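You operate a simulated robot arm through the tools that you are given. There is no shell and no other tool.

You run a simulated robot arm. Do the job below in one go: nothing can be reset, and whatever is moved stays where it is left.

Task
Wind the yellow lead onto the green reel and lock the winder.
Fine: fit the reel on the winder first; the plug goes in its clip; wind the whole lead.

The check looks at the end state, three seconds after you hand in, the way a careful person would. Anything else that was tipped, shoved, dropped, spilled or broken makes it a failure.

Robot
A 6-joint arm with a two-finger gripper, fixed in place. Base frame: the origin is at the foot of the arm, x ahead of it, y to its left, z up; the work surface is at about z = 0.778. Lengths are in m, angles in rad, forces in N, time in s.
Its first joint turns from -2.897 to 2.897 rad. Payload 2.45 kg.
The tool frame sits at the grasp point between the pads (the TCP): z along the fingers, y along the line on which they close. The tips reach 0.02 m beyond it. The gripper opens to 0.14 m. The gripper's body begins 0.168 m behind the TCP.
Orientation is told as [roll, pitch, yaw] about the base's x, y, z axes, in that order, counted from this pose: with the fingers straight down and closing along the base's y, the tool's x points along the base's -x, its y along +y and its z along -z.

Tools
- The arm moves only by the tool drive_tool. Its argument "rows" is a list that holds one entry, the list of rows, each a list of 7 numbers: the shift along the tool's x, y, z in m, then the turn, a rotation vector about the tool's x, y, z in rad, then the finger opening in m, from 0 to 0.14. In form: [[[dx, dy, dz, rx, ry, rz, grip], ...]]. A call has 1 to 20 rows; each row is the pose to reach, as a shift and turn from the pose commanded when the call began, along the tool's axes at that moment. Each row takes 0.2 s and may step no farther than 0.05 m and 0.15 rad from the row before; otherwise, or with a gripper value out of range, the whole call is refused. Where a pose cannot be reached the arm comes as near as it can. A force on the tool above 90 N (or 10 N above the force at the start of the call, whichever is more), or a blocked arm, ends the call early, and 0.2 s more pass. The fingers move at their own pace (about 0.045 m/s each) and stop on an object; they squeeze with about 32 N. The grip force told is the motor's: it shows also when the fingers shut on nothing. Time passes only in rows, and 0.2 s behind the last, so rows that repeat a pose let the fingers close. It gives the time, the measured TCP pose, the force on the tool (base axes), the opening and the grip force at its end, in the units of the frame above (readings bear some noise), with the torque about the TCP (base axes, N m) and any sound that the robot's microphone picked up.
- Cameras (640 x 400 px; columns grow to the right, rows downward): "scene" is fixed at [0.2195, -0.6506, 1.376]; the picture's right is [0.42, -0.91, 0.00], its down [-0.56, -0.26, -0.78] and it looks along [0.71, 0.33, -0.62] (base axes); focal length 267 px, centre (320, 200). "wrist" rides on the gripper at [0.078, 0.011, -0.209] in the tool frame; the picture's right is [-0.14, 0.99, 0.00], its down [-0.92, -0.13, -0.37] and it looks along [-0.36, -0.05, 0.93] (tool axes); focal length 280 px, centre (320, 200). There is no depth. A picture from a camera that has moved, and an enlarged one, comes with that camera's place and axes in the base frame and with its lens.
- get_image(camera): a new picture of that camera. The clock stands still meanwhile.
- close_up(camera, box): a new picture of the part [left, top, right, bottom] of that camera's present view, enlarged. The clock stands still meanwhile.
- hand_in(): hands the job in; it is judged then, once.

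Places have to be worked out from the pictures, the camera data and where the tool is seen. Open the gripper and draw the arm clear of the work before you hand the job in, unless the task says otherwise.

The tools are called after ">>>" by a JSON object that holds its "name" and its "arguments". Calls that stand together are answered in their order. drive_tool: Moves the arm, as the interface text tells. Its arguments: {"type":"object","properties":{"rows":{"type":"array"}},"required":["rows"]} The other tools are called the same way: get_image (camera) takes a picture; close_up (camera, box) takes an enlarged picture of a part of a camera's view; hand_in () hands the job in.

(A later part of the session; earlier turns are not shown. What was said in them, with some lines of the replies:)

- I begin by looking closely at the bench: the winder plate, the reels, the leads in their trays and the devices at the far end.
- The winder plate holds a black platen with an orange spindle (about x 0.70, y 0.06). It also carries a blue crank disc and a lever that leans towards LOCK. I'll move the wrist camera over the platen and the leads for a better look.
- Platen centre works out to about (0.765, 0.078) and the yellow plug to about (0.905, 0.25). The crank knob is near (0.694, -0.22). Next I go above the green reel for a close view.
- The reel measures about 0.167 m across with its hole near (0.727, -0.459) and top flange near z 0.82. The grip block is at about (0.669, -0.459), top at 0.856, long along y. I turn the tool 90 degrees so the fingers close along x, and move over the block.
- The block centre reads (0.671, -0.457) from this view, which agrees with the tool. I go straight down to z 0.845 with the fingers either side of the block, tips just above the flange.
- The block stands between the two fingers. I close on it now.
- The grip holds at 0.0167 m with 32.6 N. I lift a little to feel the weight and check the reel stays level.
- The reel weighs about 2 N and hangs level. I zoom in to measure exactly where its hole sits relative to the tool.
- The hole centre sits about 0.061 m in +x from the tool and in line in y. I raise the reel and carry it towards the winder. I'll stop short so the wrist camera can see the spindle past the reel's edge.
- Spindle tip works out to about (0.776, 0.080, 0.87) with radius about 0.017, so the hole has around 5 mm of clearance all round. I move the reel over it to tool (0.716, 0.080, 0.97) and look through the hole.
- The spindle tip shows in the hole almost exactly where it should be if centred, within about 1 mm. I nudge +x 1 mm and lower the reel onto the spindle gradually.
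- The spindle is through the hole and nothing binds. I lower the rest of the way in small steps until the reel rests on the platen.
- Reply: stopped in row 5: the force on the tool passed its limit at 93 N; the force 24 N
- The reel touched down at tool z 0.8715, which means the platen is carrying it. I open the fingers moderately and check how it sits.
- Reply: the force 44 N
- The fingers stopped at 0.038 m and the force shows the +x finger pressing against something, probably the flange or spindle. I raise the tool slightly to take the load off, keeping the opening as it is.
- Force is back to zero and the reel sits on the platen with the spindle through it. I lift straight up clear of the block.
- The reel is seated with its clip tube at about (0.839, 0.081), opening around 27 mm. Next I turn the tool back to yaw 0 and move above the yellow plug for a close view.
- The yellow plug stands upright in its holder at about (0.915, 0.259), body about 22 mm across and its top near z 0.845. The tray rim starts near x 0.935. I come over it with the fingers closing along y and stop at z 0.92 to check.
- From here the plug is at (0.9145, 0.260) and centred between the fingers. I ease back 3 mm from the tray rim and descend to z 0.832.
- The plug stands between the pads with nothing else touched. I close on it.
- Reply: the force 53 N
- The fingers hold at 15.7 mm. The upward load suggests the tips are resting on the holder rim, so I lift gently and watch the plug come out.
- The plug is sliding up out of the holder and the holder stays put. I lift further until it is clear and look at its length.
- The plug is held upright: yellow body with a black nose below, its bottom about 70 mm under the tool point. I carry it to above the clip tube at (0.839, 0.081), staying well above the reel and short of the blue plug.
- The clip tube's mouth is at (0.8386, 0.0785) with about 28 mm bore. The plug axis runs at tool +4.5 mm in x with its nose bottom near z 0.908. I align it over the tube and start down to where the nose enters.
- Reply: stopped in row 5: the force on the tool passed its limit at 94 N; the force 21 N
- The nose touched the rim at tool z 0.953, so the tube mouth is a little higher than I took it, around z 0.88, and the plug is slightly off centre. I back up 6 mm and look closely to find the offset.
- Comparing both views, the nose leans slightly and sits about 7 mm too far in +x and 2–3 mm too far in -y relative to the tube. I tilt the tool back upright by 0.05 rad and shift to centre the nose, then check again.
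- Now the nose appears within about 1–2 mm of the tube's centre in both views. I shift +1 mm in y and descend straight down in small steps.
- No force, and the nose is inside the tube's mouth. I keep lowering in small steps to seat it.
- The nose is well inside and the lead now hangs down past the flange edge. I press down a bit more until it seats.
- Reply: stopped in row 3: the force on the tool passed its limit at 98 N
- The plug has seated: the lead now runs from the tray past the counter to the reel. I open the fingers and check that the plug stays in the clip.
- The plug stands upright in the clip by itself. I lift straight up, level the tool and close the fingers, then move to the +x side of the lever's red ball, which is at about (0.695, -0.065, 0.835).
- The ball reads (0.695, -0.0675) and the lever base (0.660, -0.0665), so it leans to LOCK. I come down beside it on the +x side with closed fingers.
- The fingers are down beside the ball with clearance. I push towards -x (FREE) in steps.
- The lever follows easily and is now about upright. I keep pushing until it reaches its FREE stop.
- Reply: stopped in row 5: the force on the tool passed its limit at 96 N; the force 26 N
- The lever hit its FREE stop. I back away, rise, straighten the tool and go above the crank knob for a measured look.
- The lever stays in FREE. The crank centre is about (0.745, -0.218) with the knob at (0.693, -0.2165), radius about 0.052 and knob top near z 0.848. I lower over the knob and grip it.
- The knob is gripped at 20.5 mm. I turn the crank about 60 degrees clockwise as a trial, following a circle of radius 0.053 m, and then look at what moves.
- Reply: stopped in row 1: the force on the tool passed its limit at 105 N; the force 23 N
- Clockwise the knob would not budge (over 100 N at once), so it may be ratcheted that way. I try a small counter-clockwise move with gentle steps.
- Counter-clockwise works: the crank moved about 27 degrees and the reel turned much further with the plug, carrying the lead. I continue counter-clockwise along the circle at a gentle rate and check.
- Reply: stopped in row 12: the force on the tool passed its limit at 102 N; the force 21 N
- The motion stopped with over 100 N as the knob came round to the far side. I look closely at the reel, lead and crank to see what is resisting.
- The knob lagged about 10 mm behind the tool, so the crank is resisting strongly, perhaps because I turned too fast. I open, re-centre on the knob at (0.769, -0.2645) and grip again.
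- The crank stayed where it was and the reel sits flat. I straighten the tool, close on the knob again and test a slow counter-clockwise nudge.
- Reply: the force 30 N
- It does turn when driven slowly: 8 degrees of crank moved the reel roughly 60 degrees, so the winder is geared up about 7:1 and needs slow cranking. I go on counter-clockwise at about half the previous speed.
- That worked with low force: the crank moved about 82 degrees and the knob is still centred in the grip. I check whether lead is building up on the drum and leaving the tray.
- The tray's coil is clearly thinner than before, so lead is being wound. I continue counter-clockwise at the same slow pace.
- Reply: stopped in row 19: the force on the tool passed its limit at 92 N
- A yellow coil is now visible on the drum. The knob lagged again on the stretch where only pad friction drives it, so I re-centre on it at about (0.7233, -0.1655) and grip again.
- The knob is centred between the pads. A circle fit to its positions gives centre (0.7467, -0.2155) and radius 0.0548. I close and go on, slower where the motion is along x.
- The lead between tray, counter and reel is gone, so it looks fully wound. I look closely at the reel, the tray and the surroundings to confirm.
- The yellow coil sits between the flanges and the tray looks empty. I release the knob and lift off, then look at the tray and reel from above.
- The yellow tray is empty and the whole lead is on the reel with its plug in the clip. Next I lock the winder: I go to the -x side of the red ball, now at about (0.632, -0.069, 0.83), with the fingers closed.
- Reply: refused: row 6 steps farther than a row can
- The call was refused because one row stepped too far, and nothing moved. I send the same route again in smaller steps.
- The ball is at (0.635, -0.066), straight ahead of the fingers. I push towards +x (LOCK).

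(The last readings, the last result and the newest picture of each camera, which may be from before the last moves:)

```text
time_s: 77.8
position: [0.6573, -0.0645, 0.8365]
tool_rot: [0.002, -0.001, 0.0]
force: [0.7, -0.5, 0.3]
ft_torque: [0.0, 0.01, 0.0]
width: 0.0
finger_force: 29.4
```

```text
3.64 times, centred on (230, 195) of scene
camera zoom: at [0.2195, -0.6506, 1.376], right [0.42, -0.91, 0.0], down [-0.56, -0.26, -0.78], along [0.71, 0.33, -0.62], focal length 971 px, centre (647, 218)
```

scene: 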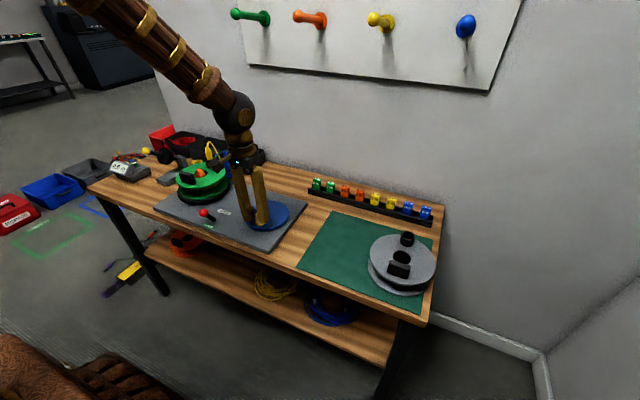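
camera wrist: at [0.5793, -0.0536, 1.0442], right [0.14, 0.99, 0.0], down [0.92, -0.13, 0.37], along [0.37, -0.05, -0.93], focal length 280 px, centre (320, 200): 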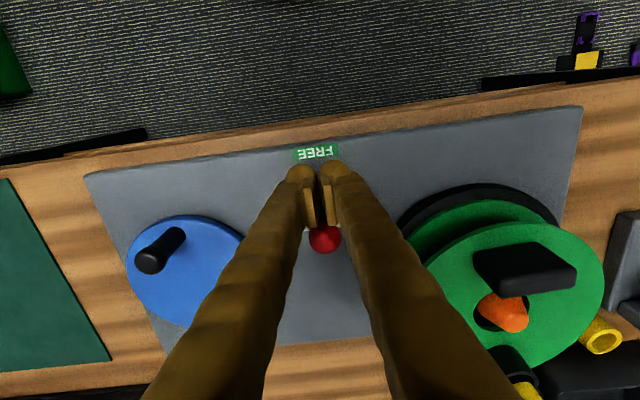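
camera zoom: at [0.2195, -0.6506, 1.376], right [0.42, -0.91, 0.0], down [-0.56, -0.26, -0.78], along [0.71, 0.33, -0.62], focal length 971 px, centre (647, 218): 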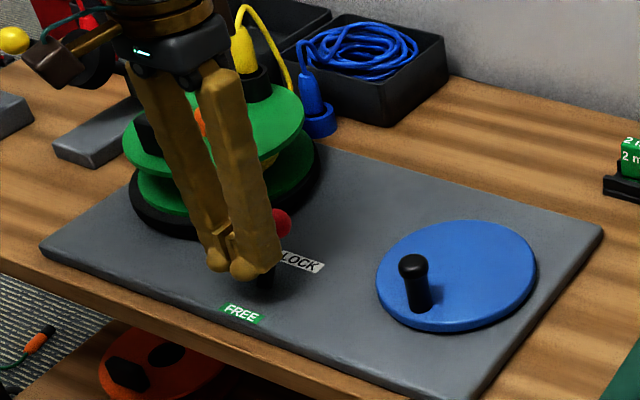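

The ball is already near its LOCK position. I push the last bit until I feel the stop.

>>> {"name": "drive_tool", "arguments": {"rows": [[[-0.005, 0, 0, 0, 0, 0, 0.0], [-0.01, 0, 0.001, 0, 0, 0, 0.0], [-0.014, 0, 0.002, 0, 0, 0, 0.0], [-0.018, 0, 0.003, 0, 0, 0, 0.0], [-0.022, 0, 0.003, 0, 0, 0, 0.0]]]}}

>>> {"name": "get_image", "arguments": {"camera": "wrist"}}

>>> {"name": "close_up", "arguments": {"camera": "scene", "box": [170, 140, 290, 250]}}

```text
time_s: 78.6
position: [0.6631, -0.0646, 0.8346]
tool_rot: [0.002, 0.009, 0.0]
force: [-26.4, 0.8, 30.9]
ft_torque: [-0.07, -0.03, 0.04]
width: 0.0061
finger_force: 29.4
stopped in row 4: the force on the tool passed its limit at 103 N (the readings are from after the stop); the commanded pose is now the measured one
```

```text
taken
camera wrist: at [0.5887, -0.0551, 1.0434], right [0.14, 0.99, 0.0], down [0.92, -0.13, 0.36], along [0.36, -0.05, -0.93], focal length 280 px, centre (320, 200)
```

wrist: 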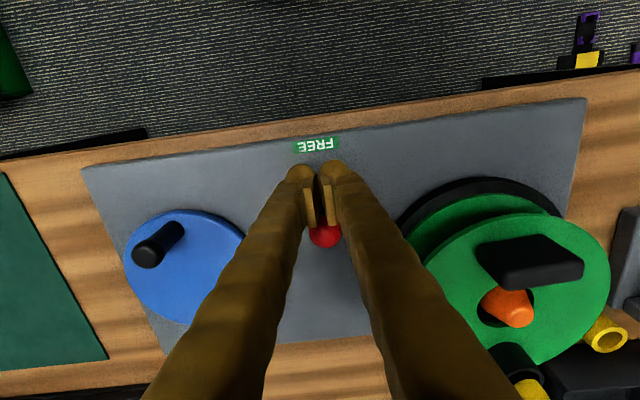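

```text
3.64 times, centred on (230, 195) of scene
camera zoom: at [0.2195, -0.6506, 1.376], right [0.42, -0.91, 0.0], down [-0.56, -0.26, -0.78], along [0.71, 0.33, -0.62], focal length 971 px, centre (647, 218)
```

zoom: 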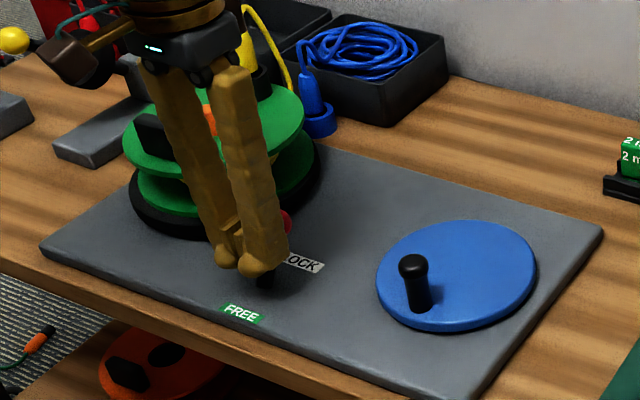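

The lever met its LOCK stop. I back away in -x, then rise clear and check the lever.

>>> {"name": "drive_tool", "arguments": {"rows": [[[0.015, 0, 0, 0, -0.009, 0, 0.01], [0.035, 0, 0, 0, -0.009, 0, 0.01], [0.06, 0, 0, 0, -0.009, 0, 0.01], [0.065, 0, -0.03, 0, -0.009, 0, 0.02], [0.065, 0, -0.08, 0, -0.009, 0, 0.04], [0.065, 0, -0.13, 0, -0.009, 0, 0.06], [0.065, 0, -0.18, 0, -0.009, 0, 0.08], [0.065, 0, -0.22, 0, -0.009, 0, 0.1], [0.065, 0, -0.25, 0, -0.009, 0, 0.1], [0.065, 0, -0.25, 0, -0.009, 0, 0.1]]]}}

>>> {"name": "get_image", "arguments": {"camera": "wrist"}}

>>> {"name": "close_up", "arguments": {"camera": "scene", "box": [140, 110, 300, 250]}}

```text
time_s: 80.8
position: [0.6024, -0.067, 1.0837]
tool_rot: [0.003, -0.001, 0.0]
force: [0.0, 0.0, -0.5]
ft_torque: [-0.01, 0.01, 0.0]
width: 0.0997
finger_force: 0.1
```

```text
taken
camera wrist: at [0.5242, -0.0557, 1.2925], right [0.14, 0.99, 0.0], down [0.92, -0.13, 0.37], along [0.37, -0.05, -0.93], focal length 280 px, centre (320, 200)
```

wrist: 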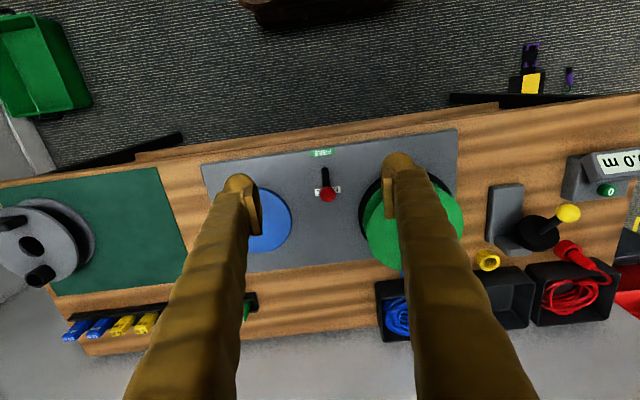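

```text
2.86 times, centred on (220, 180) of scene
camera zoom: at [0.2195, -0.6506, 1.376], right [0.42, -0.91, 0.0], down [-0.56, -0.26, -0.78], along [0.71, 0.33, -0.62], focal length 763 px, centre (606, 257)
```

zoom: 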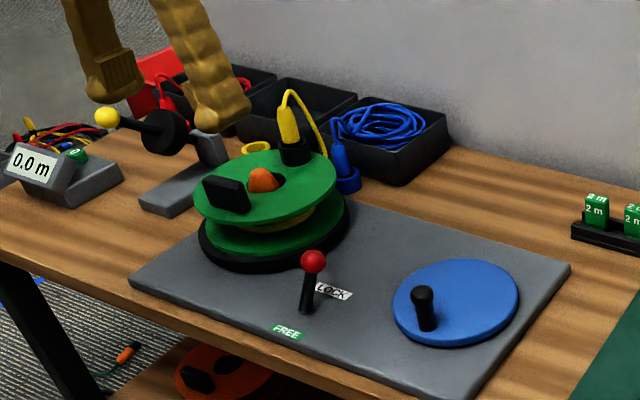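

The lever leans to LOCK exactly as at the start and stays there. I draw the arm back and clear, and check the reel and the yellow tray once more.

>>> {"name": "drive_tool", "arguments": {"rows": [[[-0.02, 0.04, -0.01, 0, 0, 0, 0.12], [-0.04, 0.08, -0.02, 0, 0, 0, 0.14], [-0.06, 0.12, -0.03, 0, 0, 0, 0.14], [-0.08, 0.16, -0.04, 0, 0, 0, 0.14], [-0.1, 0.2, -0.05, 0, 0, 0, 0.14], [-0.12, 0.24, -0.06, 0, 0, 0, 0.14], [-0.14, 0.28, -0.06, 0, 0, 0, 0.14], [-0.16, 0.3, -0.06, 0, 0, 0, 0.14], [-0.16, 0.3, -0.06, 0, 0, 0, 0.14]]]}}

>>> {"name": "get_image", "arguments": {"camera": "wrist"}}

>>> {"name": "close_up", "arguments": {"camera": "scene", "box": [160, 120, 280, 220]}}

```text
time_s: 82.8
position: [0.7624, 0.2338, 1.1435]
tool_rot: [0.003, -0.003, -0.001]
force: [-0.6, 0.3, -0.3]
ft_torque: [0.01, 0.02, 0.0]
width: 0.14
finger_force: 0.0
```

```text
taken
camera wrist: at [0.6842, 0.2435, 1.3521], right [0.14, 0.99, 0.0], down [0.92, -0.13, 0.37], along [0.37, -0.05, -0.93], focal length 280 px, centre (320, 200)
```

wrist: 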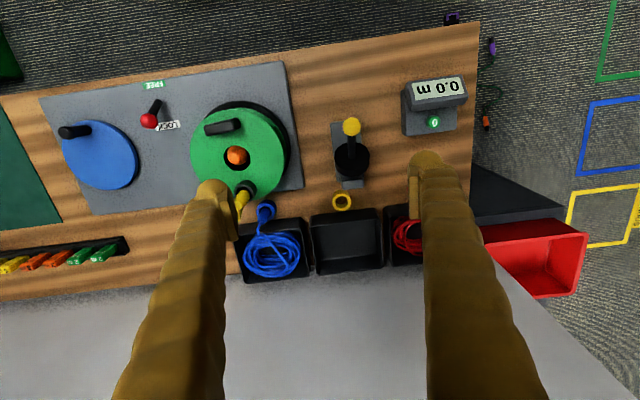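

```text
4.00 times, centred on (220, 170) of scene
camera zoom: at [0.2195, -0.6506, 1.376], right [0.42, -0.91, 0.0], down [-0.56, -0.26, -0.78], along [0.71, 0.33, -0.62], focal length 1068 px, centre (720, 320)
```

zoom: 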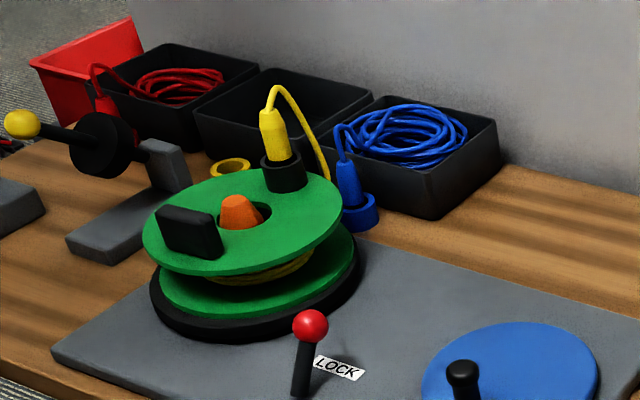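

The yellow tray is empty and the lead is all on the green reel. Its plug is in the clip, the reel is on the spindle, the lever is at LOCK, and everything else is where it was. The gripper is open and clear, so I hand in.

>>> {"name": "hand_in", "arguments": {}}

```text
The job is handed in.
```

The job is handed in. The yellow lead is wound onto the green reel, and the winder is locked.

- **Reel:** it sits flat on the platen with the spindle through its hole.
- **Plug:** it stands upright in the reel's clip.
- **Lead:** the yellow tray is empty, the coil sits between the flanges, and I saw no loose end. The crank only turned counter-clockwise, and it had to be turned slowly.
- **Lock:** I moved the lever to FREE to wind, then pushed it back until it hit the LOCK stop. It stayed there when I backed away.

In the last pictures the other leads, plugs and reel were where they started. The counter read 0.0 m throughout; I left it alone because the task didn't ask for a measurement. The gripper is open and the arm is clear of the bench.

The force limit stopped the arm seven times. These were seating the reel, a touch on the clip rim, seating the plug, two hard spots on the crank, and the two lever stops. Nothing looked damaged afterwards.
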